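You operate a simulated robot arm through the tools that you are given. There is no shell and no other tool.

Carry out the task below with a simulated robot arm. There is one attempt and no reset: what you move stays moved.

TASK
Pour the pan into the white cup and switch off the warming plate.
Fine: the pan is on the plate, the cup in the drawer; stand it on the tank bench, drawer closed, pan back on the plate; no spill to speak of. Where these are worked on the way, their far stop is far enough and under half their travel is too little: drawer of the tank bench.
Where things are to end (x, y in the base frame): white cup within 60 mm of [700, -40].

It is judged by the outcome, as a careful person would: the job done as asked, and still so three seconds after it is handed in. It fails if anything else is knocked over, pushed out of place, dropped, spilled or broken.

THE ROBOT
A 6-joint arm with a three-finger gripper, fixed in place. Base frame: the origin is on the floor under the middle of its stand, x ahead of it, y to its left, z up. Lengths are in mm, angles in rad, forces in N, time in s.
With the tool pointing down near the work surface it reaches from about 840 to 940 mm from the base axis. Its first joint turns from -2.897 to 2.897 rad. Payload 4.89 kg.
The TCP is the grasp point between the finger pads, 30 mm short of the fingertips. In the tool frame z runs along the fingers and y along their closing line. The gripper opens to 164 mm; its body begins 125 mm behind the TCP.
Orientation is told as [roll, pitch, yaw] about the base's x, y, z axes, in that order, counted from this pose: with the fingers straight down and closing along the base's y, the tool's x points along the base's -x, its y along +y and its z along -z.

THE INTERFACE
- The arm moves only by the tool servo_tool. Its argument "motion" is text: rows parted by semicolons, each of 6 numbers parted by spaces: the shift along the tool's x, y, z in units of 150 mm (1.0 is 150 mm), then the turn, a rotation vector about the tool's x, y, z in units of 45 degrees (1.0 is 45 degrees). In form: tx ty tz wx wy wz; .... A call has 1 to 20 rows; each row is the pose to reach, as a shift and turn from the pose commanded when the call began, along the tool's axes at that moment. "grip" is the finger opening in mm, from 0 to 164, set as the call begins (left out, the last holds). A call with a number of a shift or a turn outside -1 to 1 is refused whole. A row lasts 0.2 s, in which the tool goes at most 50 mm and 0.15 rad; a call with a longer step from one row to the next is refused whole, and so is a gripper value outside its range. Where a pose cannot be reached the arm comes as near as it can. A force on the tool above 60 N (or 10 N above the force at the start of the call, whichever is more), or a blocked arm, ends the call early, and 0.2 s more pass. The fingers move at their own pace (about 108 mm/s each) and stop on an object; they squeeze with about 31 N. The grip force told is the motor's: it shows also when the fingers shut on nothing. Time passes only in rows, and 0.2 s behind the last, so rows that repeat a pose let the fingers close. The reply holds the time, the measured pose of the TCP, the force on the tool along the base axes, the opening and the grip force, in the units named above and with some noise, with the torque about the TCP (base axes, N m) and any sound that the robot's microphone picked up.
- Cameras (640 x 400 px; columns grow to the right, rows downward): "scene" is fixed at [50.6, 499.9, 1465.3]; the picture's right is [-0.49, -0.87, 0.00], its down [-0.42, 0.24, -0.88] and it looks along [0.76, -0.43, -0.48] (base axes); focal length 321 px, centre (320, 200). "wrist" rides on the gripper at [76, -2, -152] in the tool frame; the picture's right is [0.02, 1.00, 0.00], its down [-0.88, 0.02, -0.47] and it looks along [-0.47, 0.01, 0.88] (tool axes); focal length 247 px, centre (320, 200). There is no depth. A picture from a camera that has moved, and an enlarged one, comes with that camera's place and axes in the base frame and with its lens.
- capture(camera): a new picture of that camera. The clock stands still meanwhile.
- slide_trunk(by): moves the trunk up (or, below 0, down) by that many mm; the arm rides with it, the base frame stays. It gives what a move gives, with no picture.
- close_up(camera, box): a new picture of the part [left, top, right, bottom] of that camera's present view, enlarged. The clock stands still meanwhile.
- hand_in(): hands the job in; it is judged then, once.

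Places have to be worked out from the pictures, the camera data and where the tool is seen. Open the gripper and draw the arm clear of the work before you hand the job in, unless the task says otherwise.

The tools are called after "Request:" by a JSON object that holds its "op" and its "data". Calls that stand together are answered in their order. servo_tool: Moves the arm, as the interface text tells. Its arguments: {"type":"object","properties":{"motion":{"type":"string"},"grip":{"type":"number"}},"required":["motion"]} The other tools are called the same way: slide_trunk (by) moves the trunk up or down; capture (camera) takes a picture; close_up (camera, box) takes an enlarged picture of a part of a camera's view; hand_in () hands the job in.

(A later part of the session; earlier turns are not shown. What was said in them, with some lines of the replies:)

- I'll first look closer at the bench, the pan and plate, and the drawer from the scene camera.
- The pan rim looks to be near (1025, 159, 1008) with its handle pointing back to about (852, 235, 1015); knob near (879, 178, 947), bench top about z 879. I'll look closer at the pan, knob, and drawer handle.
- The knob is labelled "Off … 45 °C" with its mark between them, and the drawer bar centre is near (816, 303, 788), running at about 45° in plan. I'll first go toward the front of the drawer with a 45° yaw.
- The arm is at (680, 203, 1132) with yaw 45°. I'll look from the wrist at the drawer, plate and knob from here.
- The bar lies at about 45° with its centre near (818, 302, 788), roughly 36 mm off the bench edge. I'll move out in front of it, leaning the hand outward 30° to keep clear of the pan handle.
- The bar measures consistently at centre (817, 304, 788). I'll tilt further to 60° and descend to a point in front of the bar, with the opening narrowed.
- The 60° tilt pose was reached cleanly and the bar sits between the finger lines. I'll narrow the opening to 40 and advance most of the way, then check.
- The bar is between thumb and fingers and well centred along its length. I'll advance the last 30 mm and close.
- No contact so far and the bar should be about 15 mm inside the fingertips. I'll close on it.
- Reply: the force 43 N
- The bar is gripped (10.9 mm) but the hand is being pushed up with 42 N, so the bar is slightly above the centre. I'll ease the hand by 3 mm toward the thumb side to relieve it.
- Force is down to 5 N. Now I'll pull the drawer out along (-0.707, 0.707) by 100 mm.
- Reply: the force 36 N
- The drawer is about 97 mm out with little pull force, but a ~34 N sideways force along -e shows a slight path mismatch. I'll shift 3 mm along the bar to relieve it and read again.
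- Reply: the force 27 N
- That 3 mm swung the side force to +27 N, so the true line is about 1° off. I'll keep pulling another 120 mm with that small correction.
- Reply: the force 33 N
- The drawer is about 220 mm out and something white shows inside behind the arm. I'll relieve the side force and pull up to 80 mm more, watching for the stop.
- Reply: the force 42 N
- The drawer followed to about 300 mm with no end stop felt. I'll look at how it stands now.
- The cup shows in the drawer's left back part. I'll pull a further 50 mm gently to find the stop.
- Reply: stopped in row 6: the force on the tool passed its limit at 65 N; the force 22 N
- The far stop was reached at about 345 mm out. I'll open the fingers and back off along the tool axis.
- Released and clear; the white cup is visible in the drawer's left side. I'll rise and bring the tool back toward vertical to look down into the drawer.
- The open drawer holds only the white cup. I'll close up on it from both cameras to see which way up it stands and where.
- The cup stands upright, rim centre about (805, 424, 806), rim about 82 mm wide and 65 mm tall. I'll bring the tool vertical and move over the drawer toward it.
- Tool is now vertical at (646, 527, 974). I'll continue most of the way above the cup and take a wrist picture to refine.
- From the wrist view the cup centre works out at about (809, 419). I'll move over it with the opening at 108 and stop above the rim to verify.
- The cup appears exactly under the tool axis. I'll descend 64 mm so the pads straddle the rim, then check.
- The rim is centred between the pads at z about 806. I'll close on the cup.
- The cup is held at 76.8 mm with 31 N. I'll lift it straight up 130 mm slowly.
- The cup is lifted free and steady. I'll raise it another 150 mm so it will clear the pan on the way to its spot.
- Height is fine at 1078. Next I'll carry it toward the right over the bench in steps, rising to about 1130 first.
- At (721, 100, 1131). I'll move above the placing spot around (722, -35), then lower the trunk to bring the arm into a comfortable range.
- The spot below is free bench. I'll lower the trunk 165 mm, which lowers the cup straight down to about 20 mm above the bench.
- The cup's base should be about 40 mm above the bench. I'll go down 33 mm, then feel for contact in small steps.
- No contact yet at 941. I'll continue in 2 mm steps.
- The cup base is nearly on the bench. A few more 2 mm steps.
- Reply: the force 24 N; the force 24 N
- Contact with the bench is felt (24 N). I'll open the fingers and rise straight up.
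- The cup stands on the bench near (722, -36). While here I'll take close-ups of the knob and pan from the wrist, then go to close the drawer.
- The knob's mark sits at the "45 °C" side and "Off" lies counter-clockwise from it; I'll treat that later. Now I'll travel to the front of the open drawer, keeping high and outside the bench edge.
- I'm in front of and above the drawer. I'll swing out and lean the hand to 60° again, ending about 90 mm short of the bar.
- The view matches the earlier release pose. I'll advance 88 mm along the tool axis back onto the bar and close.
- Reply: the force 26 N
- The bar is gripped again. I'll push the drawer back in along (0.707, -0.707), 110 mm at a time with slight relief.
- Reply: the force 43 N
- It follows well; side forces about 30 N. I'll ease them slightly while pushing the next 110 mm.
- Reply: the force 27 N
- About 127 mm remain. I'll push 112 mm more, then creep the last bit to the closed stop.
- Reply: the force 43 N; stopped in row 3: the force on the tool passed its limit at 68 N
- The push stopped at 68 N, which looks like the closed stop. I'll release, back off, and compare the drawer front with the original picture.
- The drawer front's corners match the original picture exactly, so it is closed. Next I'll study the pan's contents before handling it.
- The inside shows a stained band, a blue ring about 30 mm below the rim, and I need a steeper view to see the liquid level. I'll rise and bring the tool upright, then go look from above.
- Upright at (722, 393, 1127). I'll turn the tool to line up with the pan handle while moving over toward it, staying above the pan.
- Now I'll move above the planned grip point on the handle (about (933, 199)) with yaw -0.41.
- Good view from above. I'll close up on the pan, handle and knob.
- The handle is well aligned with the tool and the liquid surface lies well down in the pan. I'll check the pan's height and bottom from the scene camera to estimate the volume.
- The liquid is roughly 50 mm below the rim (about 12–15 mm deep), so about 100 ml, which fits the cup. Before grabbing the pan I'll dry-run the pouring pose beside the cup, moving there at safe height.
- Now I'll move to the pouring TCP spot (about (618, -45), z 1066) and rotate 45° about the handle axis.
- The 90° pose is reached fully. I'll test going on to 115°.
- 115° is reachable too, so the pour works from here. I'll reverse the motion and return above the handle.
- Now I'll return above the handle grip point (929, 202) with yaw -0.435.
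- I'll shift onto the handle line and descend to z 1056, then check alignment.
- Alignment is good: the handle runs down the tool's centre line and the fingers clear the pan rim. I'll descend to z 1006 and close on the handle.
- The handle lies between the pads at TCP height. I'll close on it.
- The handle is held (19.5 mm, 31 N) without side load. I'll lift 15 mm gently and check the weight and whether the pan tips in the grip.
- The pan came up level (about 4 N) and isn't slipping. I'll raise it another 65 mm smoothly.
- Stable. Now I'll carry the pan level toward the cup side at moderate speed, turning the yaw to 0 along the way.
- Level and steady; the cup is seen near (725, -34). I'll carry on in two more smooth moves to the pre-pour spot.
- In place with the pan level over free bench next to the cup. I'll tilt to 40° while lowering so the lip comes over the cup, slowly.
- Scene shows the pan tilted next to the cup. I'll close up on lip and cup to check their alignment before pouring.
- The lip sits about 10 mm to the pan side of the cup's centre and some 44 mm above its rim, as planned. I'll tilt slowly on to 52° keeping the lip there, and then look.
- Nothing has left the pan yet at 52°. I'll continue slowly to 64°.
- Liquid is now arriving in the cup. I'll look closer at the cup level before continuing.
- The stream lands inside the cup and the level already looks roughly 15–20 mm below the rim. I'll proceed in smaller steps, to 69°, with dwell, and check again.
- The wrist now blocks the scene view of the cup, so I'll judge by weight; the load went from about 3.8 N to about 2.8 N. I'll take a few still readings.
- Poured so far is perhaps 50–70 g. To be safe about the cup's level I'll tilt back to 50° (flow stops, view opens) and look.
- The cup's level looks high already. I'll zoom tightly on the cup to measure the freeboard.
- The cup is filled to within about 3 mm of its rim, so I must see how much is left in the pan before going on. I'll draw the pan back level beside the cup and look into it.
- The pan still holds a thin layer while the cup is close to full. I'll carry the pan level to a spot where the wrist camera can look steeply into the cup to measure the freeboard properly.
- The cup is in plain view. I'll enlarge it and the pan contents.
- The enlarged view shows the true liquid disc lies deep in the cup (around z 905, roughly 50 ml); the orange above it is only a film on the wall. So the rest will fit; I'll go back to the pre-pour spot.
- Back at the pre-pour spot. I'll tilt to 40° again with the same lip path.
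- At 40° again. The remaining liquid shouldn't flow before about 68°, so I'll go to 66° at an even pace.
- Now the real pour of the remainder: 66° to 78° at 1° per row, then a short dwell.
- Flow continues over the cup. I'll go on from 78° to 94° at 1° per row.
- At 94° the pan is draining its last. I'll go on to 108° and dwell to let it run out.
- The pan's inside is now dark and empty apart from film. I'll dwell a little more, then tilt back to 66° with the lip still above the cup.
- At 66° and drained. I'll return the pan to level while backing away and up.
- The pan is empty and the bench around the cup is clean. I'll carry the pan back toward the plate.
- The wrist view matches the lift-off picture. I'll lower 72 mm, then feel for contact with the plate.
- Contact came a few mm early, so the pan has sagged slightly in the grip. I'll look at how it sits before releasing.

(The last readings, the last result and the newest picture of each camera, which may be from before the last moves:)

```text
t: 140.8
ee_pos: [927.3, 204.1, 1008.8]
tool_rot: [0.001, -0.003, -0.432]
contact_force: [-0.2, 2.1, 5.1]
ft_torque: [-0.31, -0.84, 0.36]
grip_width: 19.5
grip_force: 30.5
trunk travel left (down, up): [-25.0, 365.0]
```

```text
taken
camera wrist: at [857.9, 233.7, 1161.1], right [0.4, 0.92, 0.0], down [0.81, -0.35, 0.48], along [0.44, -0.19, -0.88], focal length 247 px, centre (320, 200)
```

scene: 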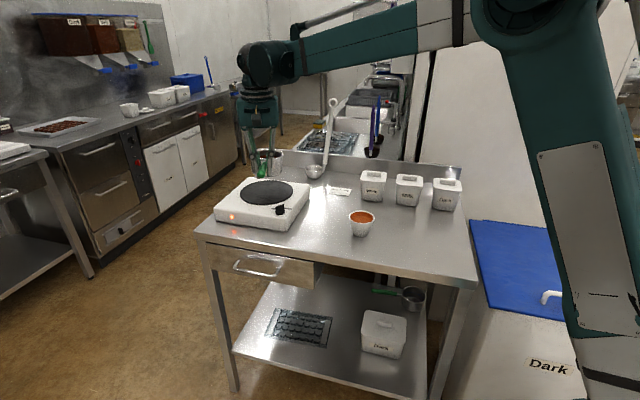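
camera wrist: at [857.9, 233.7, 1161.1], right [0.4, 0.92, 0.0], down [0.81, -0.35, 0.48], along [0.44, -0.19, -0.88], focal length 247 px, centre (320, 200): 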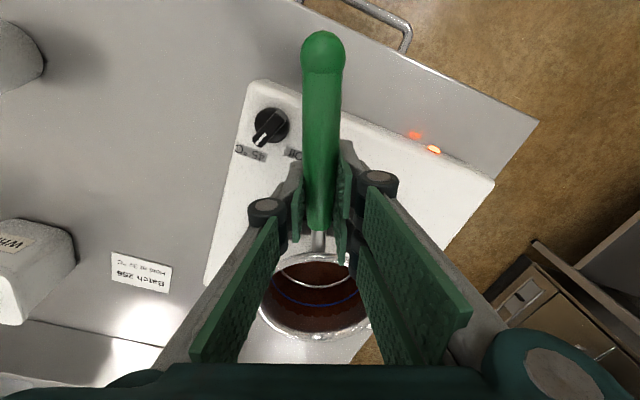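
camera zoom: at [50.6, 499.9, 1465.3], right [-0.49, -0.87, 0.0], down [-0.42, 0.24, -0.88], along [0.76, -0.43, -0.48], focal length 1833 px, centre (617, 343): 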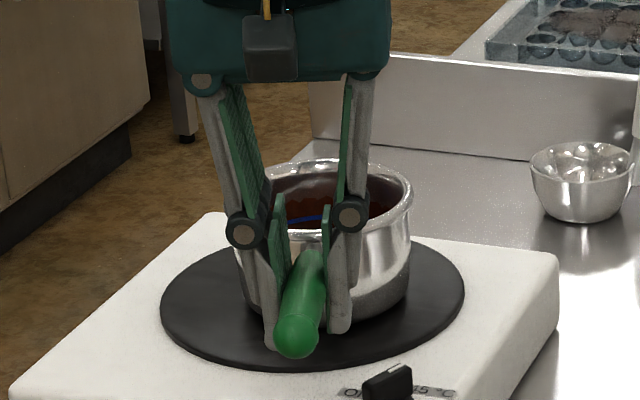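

It sits centred on the disc. I'll lower 2 mm more, then open the fingers.

Request:
{"op": "servo_tool", "data": {"motion": "0 0 0.007 0 0 0; 0 0 0.014 0 0 0; 0 0 0.014 0 0 0"}}

Request:
{"op": "servo_tool", "data": {"motion": "0 0 0 0 0 0; 0 0 0 0 0 0; 0 0 0 0 0 0", "grip": 60}}

Request:
{"op": "capture", "data": {"camera": "wrist"}}

Request:
{"op": "close_up", "data": {"camera": "scene", "box": [220, 140, 316, 210]}}

```text
t: 141.6
ee_pos: [927.9, 203.0, 1006.0]
tool_rot: [0.0, -0.003, -0.432]
contact_force: [-1.8, 6.8, 15.7]
ft_torque: [-0.25, -0.71, 0.28]
grip_width: 19.4
grip_force: 30.7
trunk travel left (down, up): [-25.0, 365.0]
```

```text
t: 142.4
ee_pos: [928.0, 202.1, 1004.8]
tool_rot: [0.0, -0.002, -0.434]
contact_force: [0.4, -0.4, -0.2]
ft_torque: [0.0, 0.03, 0.0]
grip_width: 59.6
grip_force: 0.0
trunk travel left (down, up): [-25.0, 365.0]
```

```text
taken
camera wrist: at [858.0, 232.6, 1158.6], right [0.4, 0.92, 0.0], down [0.81, -0.35, 0.48], along [0.44, -0.19, -0.88], focal length 247 px, centre (320, 200)
```

wrist: 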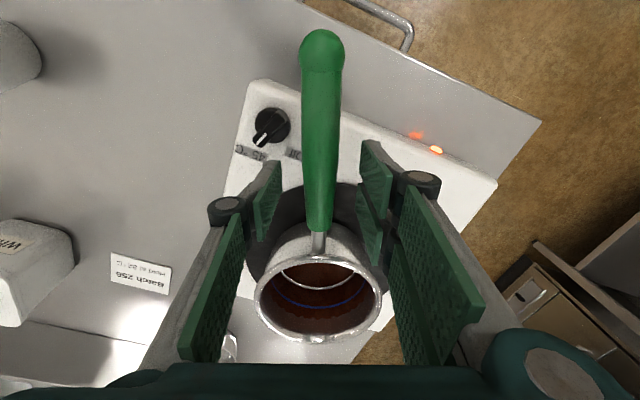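

```text
5.71 times, centred on (268, 175) of scene
camera zoom: at [50.6, 499.9, 1465.3], right [-0.49, -0.87, 0.0], down [-0.42, 0.24, -0.88], along [0.76, -0.43, -0.48], focal length 1833 px, centre (617, 343)
```

zoom: 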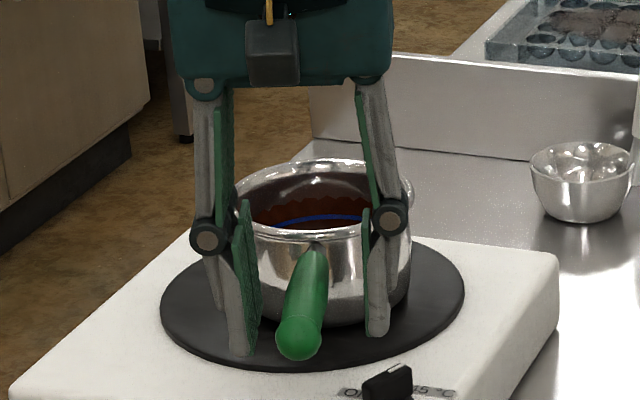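

The pan is back on the plate and released. I'll rise straight up and look at the pan and knob.

Request:
{"op": "servo_tool", "data": {"motion": "0 0 -0.1 0 0 0; 0 0 -0.3 0 0 0; 0 0 -0.5 0 0 0; 0 0 -0.75 0 0 0; 0 0 -0.95 0 0 0; 0 0 -0.95 0 0 0"}}

Request:
{"op": "capture", "data": {"camera": "wrist"}}

Request:
{"op": "close_up", "data": {"camera": "wrist", "box": [250, 85, 330, 145]}}

Request:
{"op": "close_up", "data": {"camera": "scene", "box": [236, 160, 316, 220]}}

```text
t: 143.8
ee_pos: [928.1, 203.9, 1147.7]
tool_rot: [0.0, -0.004, -0.433]
contact_force: [-0.3, 0.1, 1.1]
ft_torque: [0.04, -0.04, 0.02]
grip_width: 59.8
grip_force: 0.1
trunk travel left (down, up): [-25.0, 365.0]
```

```text
taken
camera wrist: at [857.5, 233.2, 1301.3], right [0.4, 0.92, 0.0], down [0.81, -0.35, 0.48], along [0.44, -0.19, -0.88], focal length 247 px, centre (320, 200)
```

wrist: 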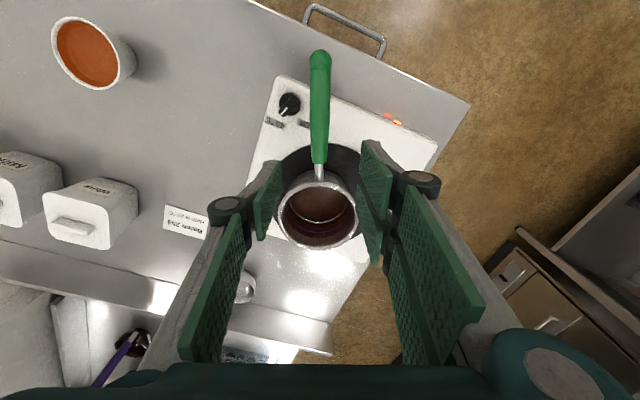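

```text
6.67 times, centred on (290, 115) of wrist
camera zoom: at [857.5, 233.2, 1301.3], right [0.4, 0.92, 0.0], down [0.81, -0.35, 0.48], along [0.44, -0.19, -0.88], focal length 1646 px, centre (520, 767)
```

zoom: 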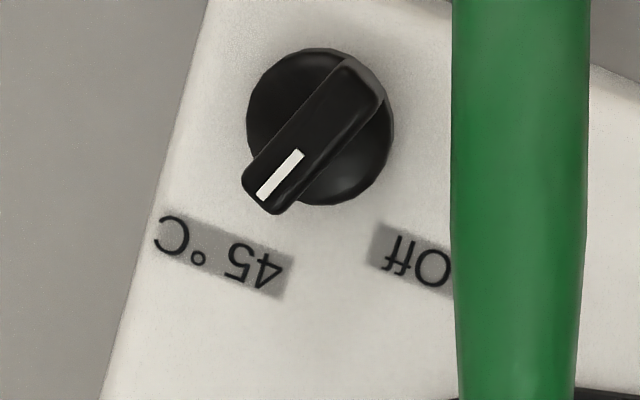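

```text
6.67 times, centred on (276, 190) of scene
camera zoom: at [50.6, 499.9, 1465.3], right [-0.49, -0.87, 0.0], down [-0.42, 0.24, -0.88], along [0.76, -0.43, -0.48], focal length 2139 px, centre (613, 267)
```

zoom: 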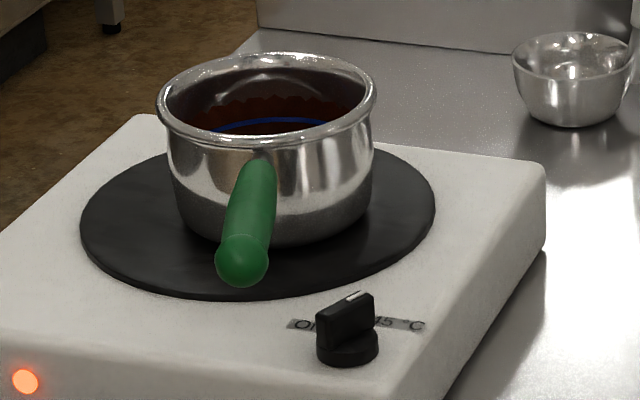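

The pan is back in its place. The knob (centre about (882, 177)) must turn roughly 77° counter-clockwise, but the pan's handle overhangs beside it and would foul the fingers. I'll test whether I can reach a pose with the handle swung 18° away, first without the pan.

Request:
{"op": "servo_tool", "data": {"motion": "-0.007 0.045 0.11 0 0 0.08; -0.014 0.09 0.22 0 0 0.16; -0.021 0.134 0.33 0 0 0.24; -0.028 0.18 0.44 0 0 0.32; -0.035 0.223 0.547 0 0 0.4; -0.035 0.223 0.547 0 0 0.4"}}

```text
t: 145.2
ee_pos: [948.5, 231.4, 1066.5]
tool_rot: [0.001, -0.002, -0.748]
contact_force: [0.5, 0.0, 0.2]
ft_torque: [-0.02, -0.02, -0.01]
grip_width: 60.3
grip_force: 0.2
trunk travel left (down, up): [-25.0, 365.0]
```

Reachable (946, 231 at yaw -0.75). I'll return over the handle, grip it again, and swing the pan 18° so the handle leaves the knob's space.

Request:
{"op": "servo_tool", "data": {"motion": "-0.012 -0.075 0 0 0 -0.13; -0.024 -0.15 0 0 0 -0.27; -0.035 -0.223 0 0 0 -0.4; -0.035 -0.223 0 0 0 -0.4; -0.035 -0.223 0.13 0 0 -0.4; -0.035 -0.223 0.27 0 0 -0.4; -0.035 -0.223 0.407 0 0 -0.4; -0.035 -0.223 0.407 0 0 -0.4"}}

Request:
{"op": "capture", "data": {"camera": "wrist"}}

```text
t: 147.0
ee_pos: [927.5, 204.3, 1005.6]
tool_rot: [-0.001, -0.004, -0.433]
contact_force: [0.6, -0.3, -0.3]
ft_torque: [-0.02, -0.01, -0.02]
grip_width: 60.1
grip_force: 0.0
trunk travel left (down, up): [-25.0, 365.0]
```

```text
taken
camera wrist: at [858.3, 234.7, 1158.6], right [0.4, 0.92, 0.0], down [0.81, -0.35, 0.48], along [0.44, -0.19, -0.88], focal length 247 px, centre (320, 200)
```

wrist: 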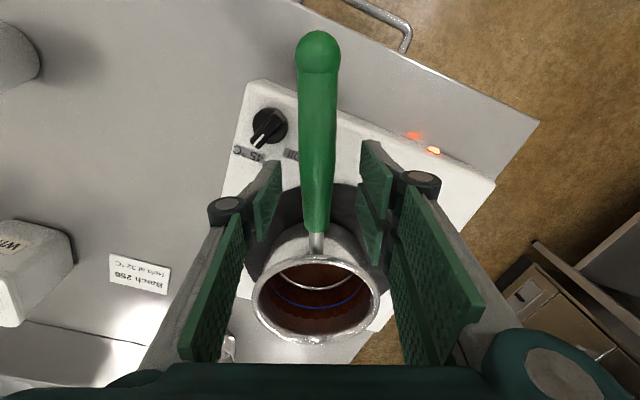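

The handle is between the pads, about 2 mm to the thumb side. I'll correct that, close, and lift 10 mm.

Request:
{"op": "servo_tool", "data": {"motion": "0 -0.015 0 0 0 0; 0 -0.015 0 0 0 0; 0 -0.015 0 0 0 0; 0 -0.015 0 0 0 0", "grip": 0}}

Request:
{"op": "servo_tool", "data": {"motion": "0 0 -0.025 0 0 0; 0 0 -0.05 0 0 0; 0 0 -0.08 0 0 0; 0 0 -0.08 0 0 0"}}

```text
t: 148.0
ee_pos: [927.4, 201.7, 1005.7]
tool_rot: [0.0, -0.002, -0.434]
contact_force: [1.1, 0.8, 0.2]
ft_torque: [-0.03, -0.08, 0.09]
grip_width: 19.2
grip_force: 31.0
trunk travel left (down, up): [-25.0, 365.0]
```

```text
t: 149.0
ee_pos: [927.0, 201.4, 1017.3]
tool_rot: [0.0, -0.004, -0.433]
contact_force: [-0.4, -0.1, -3.1]
ft_torque: [0.13, 0.19, 0.0]
grip_width: 19.6
grip_force: 31.0
trunk travel left (down, up): [-25.0, 365.0]
```

Lifted cleanly. I'll swing the handle 20° about the pan's centre and set the pan down again.

Request:
{"op": "servo_tool", "data": {"motion": "-0.001 0.031 0 0 0 0.056; -0.003 0.063 0 0 0 0.111; -0.006 0.094 0 0 0 0.167; -0.011 0.125 0 0 0 0.222; -0.017 0.156 0 0 0 0.278; -0.025 0.187 0 0 0 0.333; -0.033 0.217 0 0 0 0.389; -0.043 0.246 0 0 0 0.444; -0.043 0.246 0 0 0 0.444"}}

Request:
{"op": "servo_tool", "data": {"motion": "0 0 0.02 0 0 0; 0 0 0.04 0 0 0; 0 0 0.055 0 0 0; 0 0 0.055 0 0 0"}}

Request:
{"op": "servo_tool", "data": {"motion": "0 0 0.013 0 0 0; 0 0 0.024 0 0 0; 0 0 0.024 0 0 0"}}

Request:
{"op": "close_up", "data": {"camera": "scene", "box": [220, 140, 316, 210]}}

```text
t: 151.0
ee_pos: [949.2, 232.6, 1018.1]
tool_rot: [-0.002, -0.004, -0.783]
contact_force: [0.0, 0.4, -1.6]
ft_torque: [0.12, 0.13, 0.03]
grip_width: 19.4
grip_force: 30.6
trunk travel left (down, up): [-25.0, 365.0]
```

```text
t: 152.0
ee_pos: [948.5, 232.0, 1009.7]
tool_rot: [-0.001, -0.002, -0.782]
contact_force: [-0.7, -0.4, -3.3]
ft_torque: [0.12, 0.13, -0.05]
grip_width: 19.3
grip_force: 30.8
trunk travel left (down, up): [-25.0, 365.0]
```

```text
t: 152.8
ee_pos: [949.4, 232.6, 1005.2]
tool_rot: [0.003, -0.003, -0.782]
contact_force: [1.5, 0.7, 2.6]
ft_torque: [-0.52, -0.48, 0.1]
grip_width: 19.4
grip_force: 30.8
trunk travel left (down, up): [-25.0, 365.0]
```

```text
5.71 times, centred on (268, 175) of scene
camera zoom: at [50.6, 499.9, 1465.3], right [-0.49, -0.87, 0.0], down [-0.42, 0.24, -0.88], along [0.76, -0.43, -0.48], focal length 1833 px, centre (617, 343)
```

zoom: 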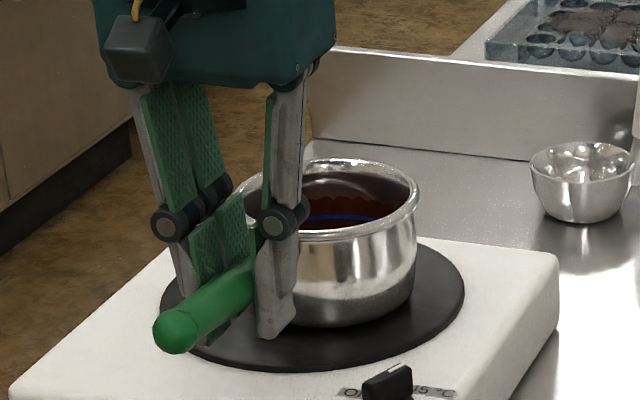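

The pan rests on the disc again with its handle swung clear. I'll open and rise.

Request:
{"op": "servo_tool", "data": {"motion": "0 0 0 0 0 0; 0 0 0 0 0 0; 0 0 -0.1 0 0 0; 0 0 -0.35 0 0 0; 0 0 -0.65 0 0 0; 0 0 -0.95 0 0 0; 0 0 -0.95 0 0 0", "grip": 60}}

Request:
{"op": "capture", "data": {"camera": "wrist"}}

Request:
{"op": "close_up", "data": {"camera": "scene", "box": [230, 155, 320, 225]}}

```text
t: 154.4
ee_pos: [949.3, 231.9, 1147.5]
tool_rot: [-0.001, -0.002, -0.781]
contact_force: [0.1, 0.6, 1.1]
ft_torque: [0.05, -0.01, -0.01]
grip_width: 59.8
grip_force: 0.1
trunk travel left (down, up): [-25.0, 365.0]
```

```text
taken
camera wrist: at [893.6, 284.3, 1300.6], right [0.69, 0.72, 0.0], down [0.64, -0.61, 0.48], along [0.34, -0.33, -0.88], focal length 247 px, centre (320, 200)
```

wrist: 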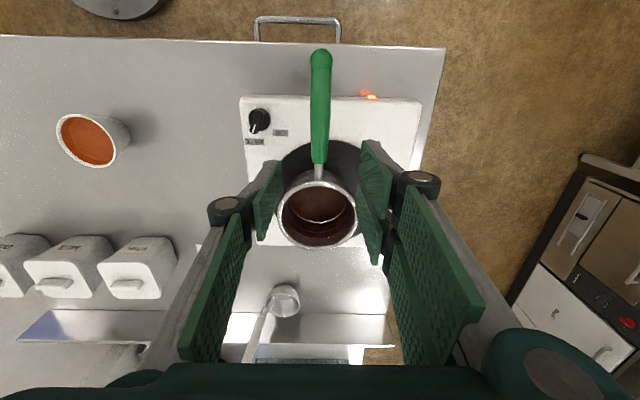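

```text
5.71 times, centred on (275, 190) of scene
camera zoom: at [50.6, 499.9, 1465.3], right [-0.49, -0.87, 0.0], down [-0.42, 0.24, -0.88], along [0.76, -0.43, -0.48], focal length 1833 px, centre (577, 257)
```

zoom: 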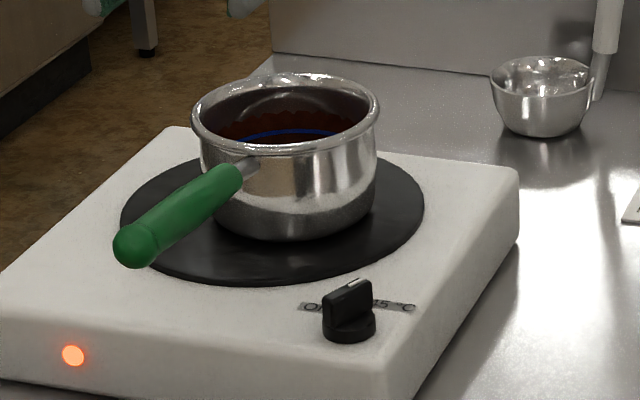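

Handle is well clear of the knob. I'll close up on the knob to fix its centre and ridge direction.

Request:
{"op": "close_up", "data": {"camera": "wrist", "box": [229, 95, 301, 155]}}

```text
6.67 times, centred on (265, 125) of wrist
camera zoom: at [893.6, 284.3, 1300.6], right [0.69, 0.72, 0.0], down [0.64, -0.61, 0.48], along [0.34, -0.33, -0.88], focal length 1646 px, centre (687, 700)
```

zoom: 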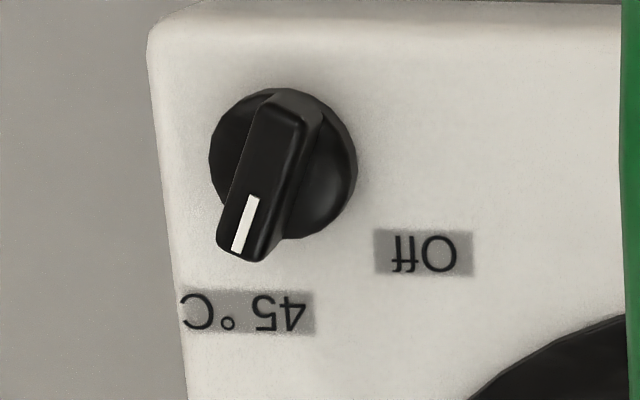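

The knob centre is about (881, 176), ridge top near z 952, mark at azimuth -63°, "Off" at about +9°. I'll go above the knob with the fingers aligned across the ridge.

Request:
{"op": "servo_tool", "data": {"motion": "0.015 -0.146 0.1 0 0 0.1; 0.03 -0.29 0.25 0 0 0.2; 0.045 -0.437 0.45 0 0 0.3; 0.06 -0.583 0.6 0 0 0.406; 0.06 -0.583 0.713 0 0 0.406; 0.06 -0.583 0.713 0 0 0.406", "grip": 44}}

Request:
{"op": "capture", "data": {"camera": "wrist"}}

Request:
{"op": "close_up", "data": {"camera": "wrist", "box": [260, 100, 380, 200]}}

```text
t: 155.8
ee_pos: [881.8, 175.8, 1041.1]
tool_rot: [0.002, -0.001, -1.101]
contact_force: [-0.4, 0.0, 0.8]
ft_torque: [-0.03, -0.06, -0.01]
grip_width: 43.8
grip_force: 0.1
trunk travel left (down, up): [-25.0, 365.0]
```

```text
taken
camera wrist: at [845.6, 243.4, 1194.1], right [0.88, 0.47, 0.0], down [0.41, -0.78, 0.48], along [0.23, -0.42, -0.88], focal length 247 px, centre (320, 200)
```

wrist: 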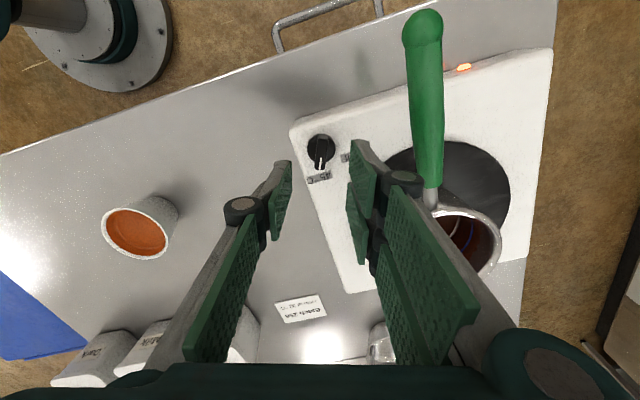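

```text
4.00 times, centred on (320, 150) of wrist
camera zoom: at [845.6, 243.4, 1194.1], right [0.88, 0.47, 0.0], down [0.41, -0.78, 0.48], along [0.23, -0.42, -0.88], focal length 988 px, centre (320, 400)
```

zoom: 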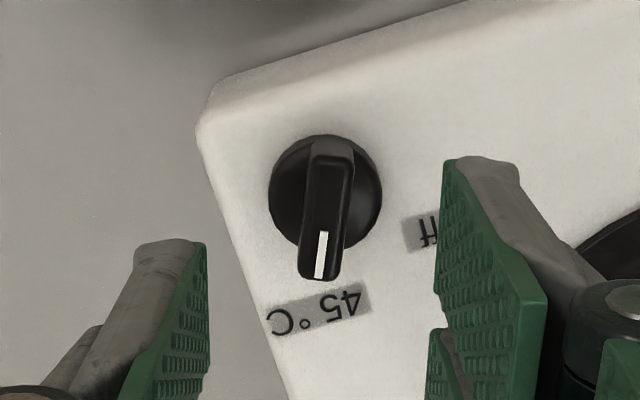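

The tool is right over the knob and nearly aligned with the ridge. I'll trim the yaw by 3.8° and descend to z 966.

Request:
{"op": "servo_tool", "data": {"motion": "0 0.005 0.12 0 0 0.04; 0 0.007 0.25 0 0 0.084; 0 0.007 0.38 0 0 0.084; 0 0.007 0.5 0 0 0.084; 0 0.007 0.5 0 0 0.084"}}

Request:
{"op": "capture", "data": {"camera": "wrist"}}

Request:
{"op": "close_up", "data": {"camera": "scene", "box": [236, 155, 332, 225]}}

```text
t: 157.0
ee_pos: [881.3, 176.8, 966.2]
tool_rot: [0.002, -0.001, -1.167]
contact_force: [-0.1, 0.8, 0.9]
ft_torque: [0.02, 0.01, 0.01]
grip_width: 44.1
grip_force: 0.0
trunk travel left (down, up): [-25.0, 365.0]
```

```text
taken
camera wrist: at [850.4, 245.5, 1119.5], right [0.91, 0.41, 0.0], down [0.36, -0.8, 0.48], along [0.2, -0.43, -0.88], focal length 247 px, centre (320, 200)
```

wrist: 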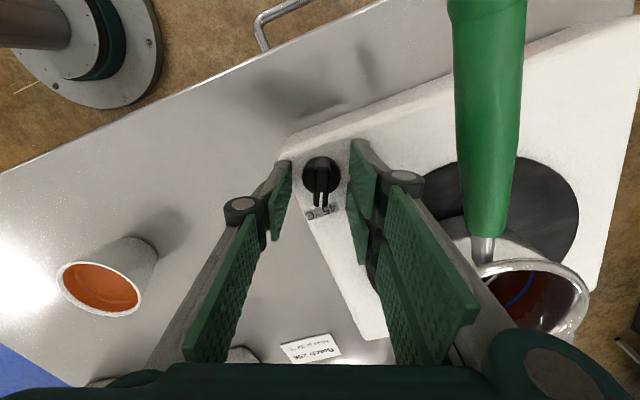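

```text
5.71 times, centred on (284, 190) of scene
camera zoom: at [50.6, 499.9, 1465.3], right [-0.49, -0.87, 0.0], down [-0.42, 0.24, -0.88], along [0.76, -0.43, -0.48], focal length 1833 px, centre (526, 257)
```

zoom: 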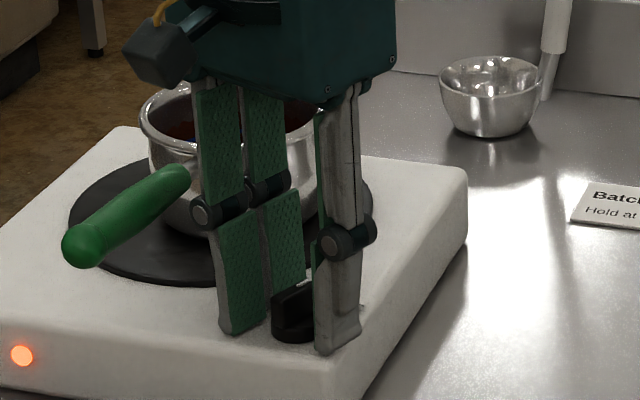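

The fingers straddle the ridge with no contact. I'll close on it.

Request:
{"op": "servo_tool", "data": {"motion": "0 0 0 0 0 0; 0 0 0 0 0 0; 0 0 0 0 0 0", "grip": 0}}

Request:
{"op": "capture", "data": {"camera": "wrist"}}

```text
t: 157.8
ee_pos: [882.4, 176.5, 966.2]
tool_rot: [0.002, -0.002, -1.167]
contact_force: [14.4, 5.5, 4.7]
ft_torque: [0.19, -0.42, 0.02]
grip_width: 28.2
grip_force: 45.0
trunk travel left (down, up): [-25.0, 365.0]
```

```text
taken
camera wrist: at [851.0, 245.8, 1119.4], right [0.91, 0.41, 0.0], down [0.36, -0.8, 0.48], along [0.2, -0.43, -0.88], focal length 247 px, centre (320, 200)
```

wrist: 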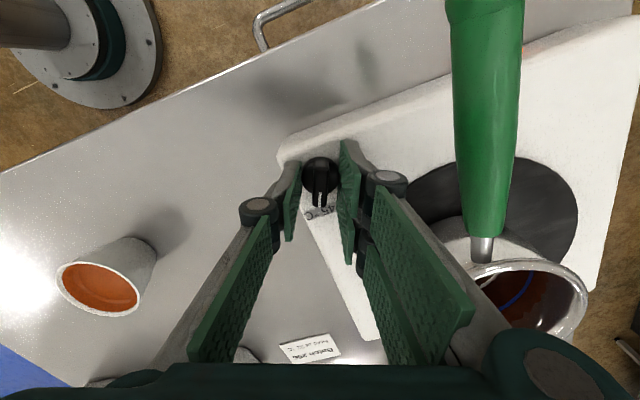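

The width 28 mm means I caught the round base, not the ridge. I'll open, rise 9 mm and close on the ridge itself.

Request:
{"op": "servo_tool", "data": {"motion": "0 0 0 0 0 0; 0 0 0 0 0 0; 0 0 -0.03 0 0 0; 0 0 -0.06 0 0 0; 0 0 -0.06 0 0 0", "grip": 40}}

Request:
{"op": "servo_tool", "data": {"motion": "0 0 0 0 0 0; 0 0 0 0 0 0; 0 0 0 0 0 0", "grip": 0}}

Request:
{"op": "capture", "data": {"camera": "wrist"}}

```text
t: 159.0
ee_pos: [882.7, 176.4, 974.2]
tool_rot: [0.001, -0.001, -1.169]
contact_force: [-0.6, -0.4, 0.3]
ft_torque: [-0.01, 0.05, -0.02]
grip_width: 40.5
grip_force: 0.0
trunk travel left (down, up): [-25.0, 365.0]
```

```text
t: 159.8
ee_pos: [883.5, 176.5, 974.2]
tool_rot: [0.001, 0.0, -1.168]
contact_force: [6.5, 3.8, 4.0]
ft_torque: [0.2, -0.13, -0.01]
grip_width: 11.1
grip_force: 45.3
trunk travel left (down, up): [-25.0, 365.0]
```

```text
taken
camera wrist: at [851.5, 245.5, 1127.9], right [0.91, 0.41, 0.0], down [0.36, -0.8, 0.48], along [0.2, -0.43, -0.88], focal length 247 px, centre (320, 200)
```

wrist: 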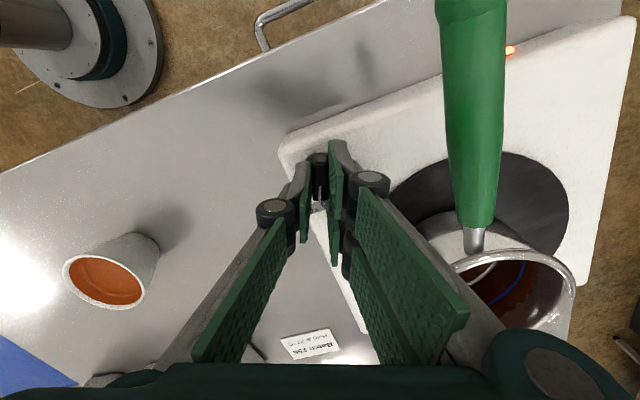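

The ridge is gripped (11 mm). I'll turn the tool counter-clockwise 45° about the vertical, watching force and torque.

Request:
{"op": "servo_tool", "data": {"motion": "0 0.01 0 0 0 -0.08; 0 0.01 0 0 0 -0.2; 0 0.01 0 0 0 -0.33; 0 0.01 0 0 0 -0.47; 0 0.01 0 0 0 -0.6; 0 0.01 0 0 0 -0.73; 0 0.01 0 0 0 -0.87; 0 0.01 0 0 0 -1.0; 0 0.01 0 0 0 -1.0"}}

Request:
{"op": "capture", "data": {"camera": "wrist"}}

Request:
{"op": "close_up", "data": {"camera": "scene", "box": [200, 155, 320, 245]}}

```text
t: 161.8
ee_pos: [883.4, 177.5, 975.2]
tool_rot: [0.001, -0.001, -0.379]
contact_force: [23.9, 4.8, 11.6]
ft_torque: [0.01, -0.97, 0.0]
grip_width: 10.7
grip_force: 45.1
trunk travel left (down, up): [-25.0, 365.0]
```

```text
taken
camera wrist: at [812.3, 203.7, 1127.8], right [0.35, 0.94, 0.0], down [0.82, -0.31, 0.48], along [0.45, -0.17, -0.88], focal length 247 px, centre (320, 200)
```

wrist: 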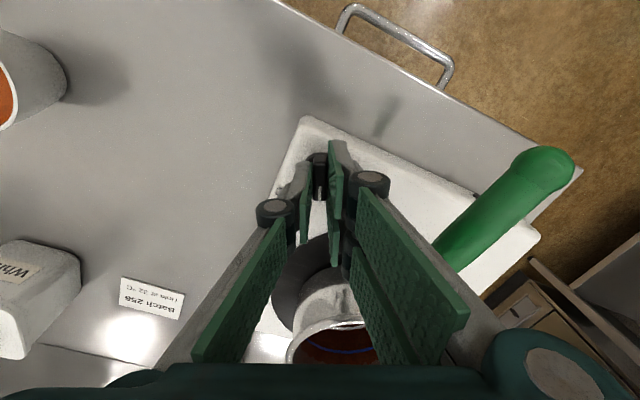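

```text
4.44 times, centred on (260, 200) of scene
camera zoom: at [50.6, 499.9, 1465.3], right [-0.49, -0.87, 0.0], down [-0.42, 0.24, -0.88], along [0.76, -0.43, -0.48], focal length 1426 px, centre (587, 200)
```

zoom: 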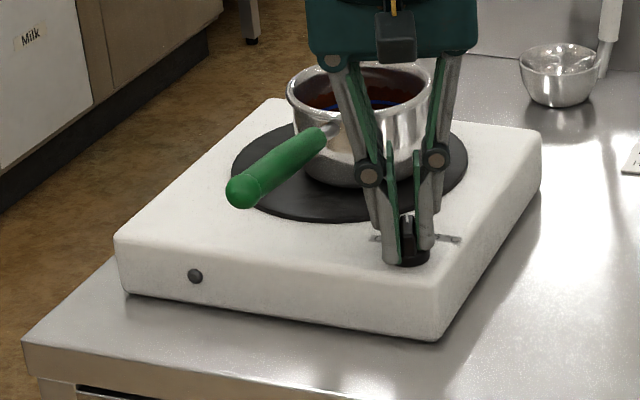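

The warming plate's lamp has gone out. I'll turn on toward the "Off" mark, another 27°, easing the sideways load.

Request:
{"op": "servo_tool", "data": {"motion": "-0.009 0.004 0 0 0 -0.1; -0.009 0.004 0 0 0 -0.22; -0.009 0.004 0 0 0 -0.34; -0.009 0.004 0 0 0 -0.46; -0.009 0.004 0 0 0 -0.58; -0.009 0.004 0 0 0 -0.6; -0.009 0.004 0 0 0 -0.6"}}

Request:
{"op": "capture", "data": {"camera": "wrist"}}

```text
t: 163.4
ee_pos: [883.0, 178.5, 974.9]
tool_rot: [-0.003, -0.002, 0.092]
contact_force: [4.4, 15.9, 8.8]
ft_torque: [0.53, -0.45, -0.02]
grip_width: 11.0
grip_force: 45.1
trunk travel left (down, up): [-25.0, 365.0]
```

```text
taken
camera wrist: at [808.1, 169.1, 1127.8], right [-0.11, 0.99, 0.0], down [0.87, 0.1, 0.48], along [0.47, 0.05, -0.88], focal length 247 px, centre (320, 200)
```

wrist: 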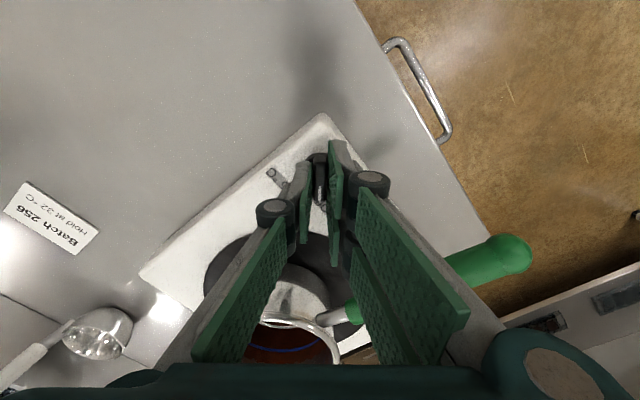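

Mark is at azimuth about 5°. A final 4° turn, then I'll open and rise to check.

Request:
{"op": "servo_tool", "data": {"motion": "0 0.003 0 0 0 -0.05; 0 0.003 0 0 0 -0.09; 0 0.003 0 0 0 -0.09"}}

Request:
{"op": "servo_tool", "data": {"motion": "0 0 0 0 0 0; 0 0 0 0 0 0; 0 0 -0.1 0 0 0; 0 0 -0.35 0 0 0; 0 0 -0.65 0 0 0; 0 0 -0.95 0 0 0; 0 0 -0.95 0 0 0", "grip": 40}}

Request:
{"op": "capture", "data": {"camera": "wrist"}}

Request:
{"op": "close_up", "data": {"camera": "wrist", "box": [270, 90, 370, 165]}}

Request:
{"op": "close_up", "data": {"camera": "scene", "box": [200, 155, 320, 245]}}

```text
t: 164.2
ee_pos: [884.5, 178.1, 975.3]
tool_rot: [-0.002, -0.002, 0.16]
contact_force: [-7.3, 13.6, 1.7]
ft_torque: [0.46, -0.55, -0.01]
grip_width: 10.8
grip_force: 44.9
trunk travel left (down, up): [-25.0, 365.0]
```

```text
t: 165.8
ee_pos: [884.5, 175.4, 1117.3]
tool_rot: [-0.002, -0.001, 0.161]
contact_force: [0.1, 0.1, 0.1]
ft_torque: [-0.02, 0.02, -0.01]
grip_width: 39.8
grip_force: 0.1
trunk travel left (down, up): [-25.0, 365.0]
```

```text
taken
camera wrist: at [809.3, 161.0, 1269.7], right [-0.18, 0.98, 0.0], down [0.87, 0.16, 0.48], along [0.47, 0.08, -0.88], focal length 247 px, centre (320, 200)
```

wrist: 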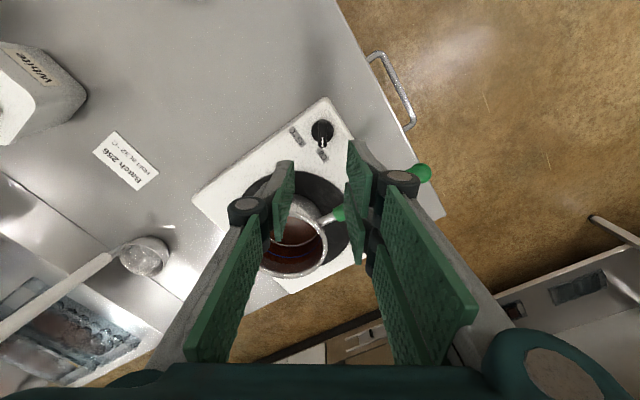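

```text
5.33 times, centred on (320, 128) of wrist
camera zoom: at [809.3, 161.0, 1269.7], right [-0.18, 0.98, 0.0], down [0.87, 0.16, 0.48], along [0.47, 0.08, -0.88], focal length 1317 px, centre (320, 587)
```

zoom: 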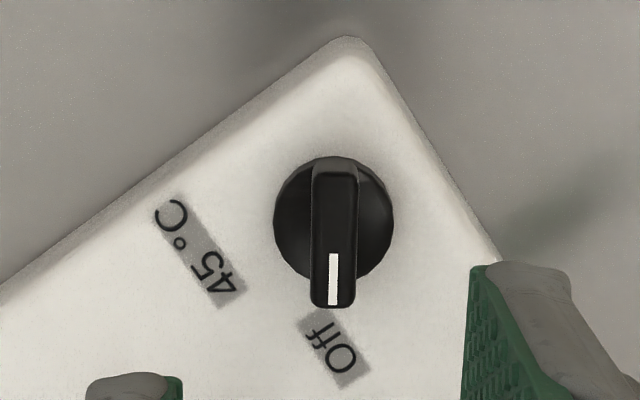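

```text
4.44 times, centred on (260, 200) of scene
camera zoom: at [50.6, 499.9, 1465.3], right [-0.49, -0.87, 0.0], down [-0.42, 0.24, -0.88], along [0.76, -0.43, -0.48], focal length 1426 px, centre (587, 200)
```

zoom: 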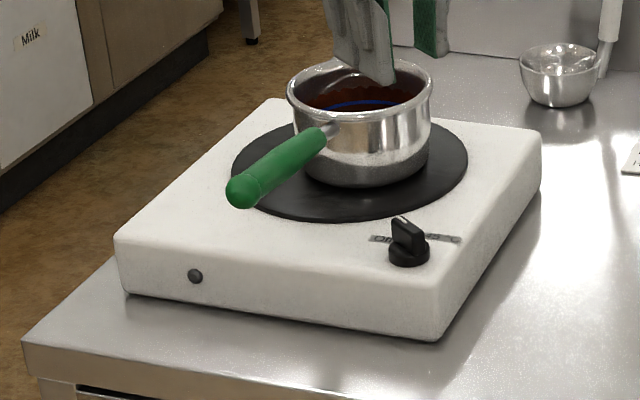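

The mark now points to "Off" and the lamp is dark; the pan and plate are undisturbed. I'll open the gripper and draw the arm up and clear.

Request:
{"op": "servo_tool", "data": {"motion": "0 0 -0.2 0 0 0; 0.2 0 -0.35 0 0 0; 0.45 0 -0.5 0 0 0; 0.72 0 -0.6 0 0 0; 1.0 0 -0.65 0 0 0; 1.0 0 -0.65 0 0 0", "grip": 120}}

Request:
{"op": "servo_tool", "data": {"motion": "0.25 0 0 0 0 0; 0.5 0 0 0 0 0; 0.75 0 0 0 0 0; 0.8 0 0 0 0 0; 0.8 0 0 0 0 0"}}

Request:
{"op": "capture", "data": {"camera": "scene"}}

Request:
{"op": "capture", "data": {"camera": "wrist"}}

```text
t: 167.2
ee_pos: [738.0, 153.5, 1215.0]
tool_rot: [-0.002, 0.0, 0.16]
contact_force: [0.2, -0.1, 0.3]
ft_torque: [0.0, -0.02, -0.02]
grip_width: 120.0
grip_force: 0.0
trunk travel left (down, up): [-25.0, 365.0]
```

```text
t: 168.4
ee_pos: [616.0, 133.8, 1214.1]
tool_rot: [-0.002, -0.001, 0.16]
contact_force: [-1.3, 0.4, -0.4]
ft_torque: [0.01, -0.05, 0.04]
grip_width: 120.2
grip_force: 0.0
trunk travel left (down, up): [-25.0, 365.0]
```

```text
taken
```

scene: 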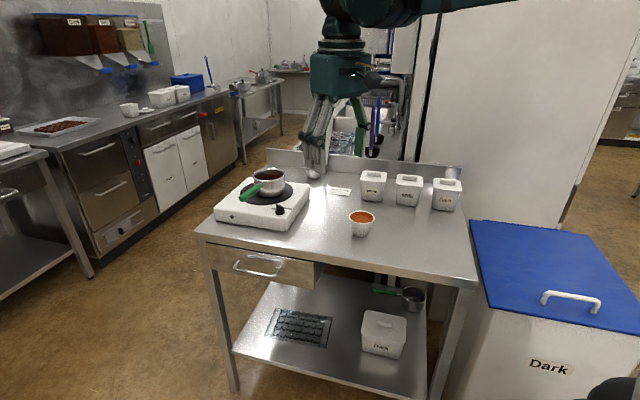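

```text
taken
camera wrist: at [541.6, 119.7, 1366.8], right [-0.18, 0.98, 0.0], down [0.87, 0.16, 0.48], along [0.47, 0.08, -0.88], focal length 247 px, centre (320, 200)
```

wrist: 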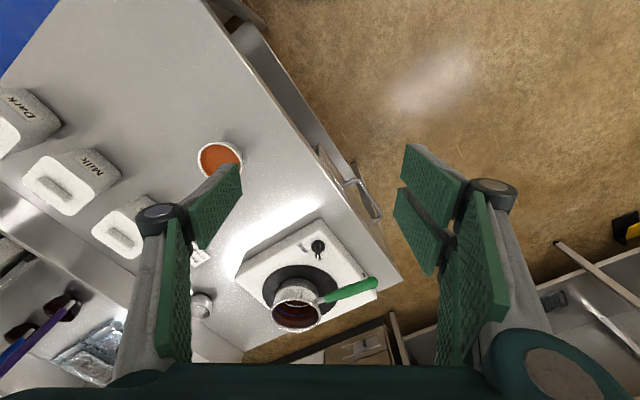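

Everything looks in place. A last closer look at the cup area, the drawer and the plate before handing in.

Request:
{"op": "close_up", "data": {"camera": "scene", "box": [310, 170, 440, 260]}}

Request:
{"op": "close_up", "data": {"camera": "scene", "box": [190, 150, 350, 290]}}

```text
4.44 times, centred on (375, 215) of scene
camera zoom: at [50.6, 499.9, 1465.3], right [-0.49, -0.87, 0.0], down [-0.42, 0.24, -0.88], along [0.76, -0.43, -0.48], focal length 1426 px, centre (76, 133)
```

zoom: 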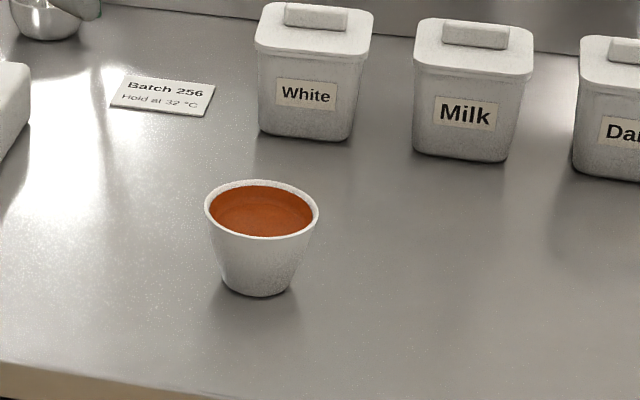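

```text
2.86 times, centred on (270, 220) of scene
camera zoom: at [50.6, 499.9, 1465.3], right [-0.49, -0.87, 0.0], down [-0.42, 0.24, -0.88], along [0.76, -0.43, -0.48], focal length 916 px, centre (463, 143)
```

zoom: 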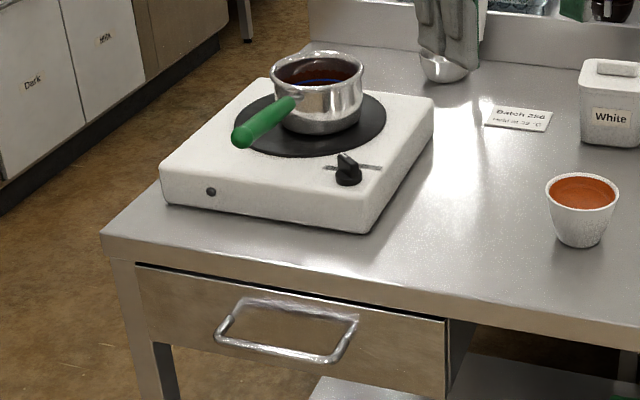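

The cup stands filled near (722, -36) with a clean bench around it. The pan is on the plate, the lamp is out with the knob at "Off", the drawer is closed, and the arm is clear with the gripper open. I'm handing in.

Request:
{"op": "hand_in", "data": {}}

```text
The job is handed in.
```

The pan has been poured into the white cup and the warming plate is switched off. I've handed the job in, and no verdict has come back.

- **Cup:** it stands on the tank bench at about (722, -36), roughly 22 mm from the target. It holds the pan's contents, and I could see no spill on the bench around it.
- **Pan:** it is empty and back on the plate. I set it down with its handle turned about 20° from where it was, because in its old position the handle blocked the gripper from the knob.
- **Warming plate:** the knob points at "Off" and the lamp is out.
- **Drawer:** I opened it to its far stop to take the cup out, then pushed it back. Its front lines up with the first picture, so it is closed.
- **Arm:** the gripper is open and drawn clear of the work.

I stopped partway through the pour to check the cup's level, then poured the rest.
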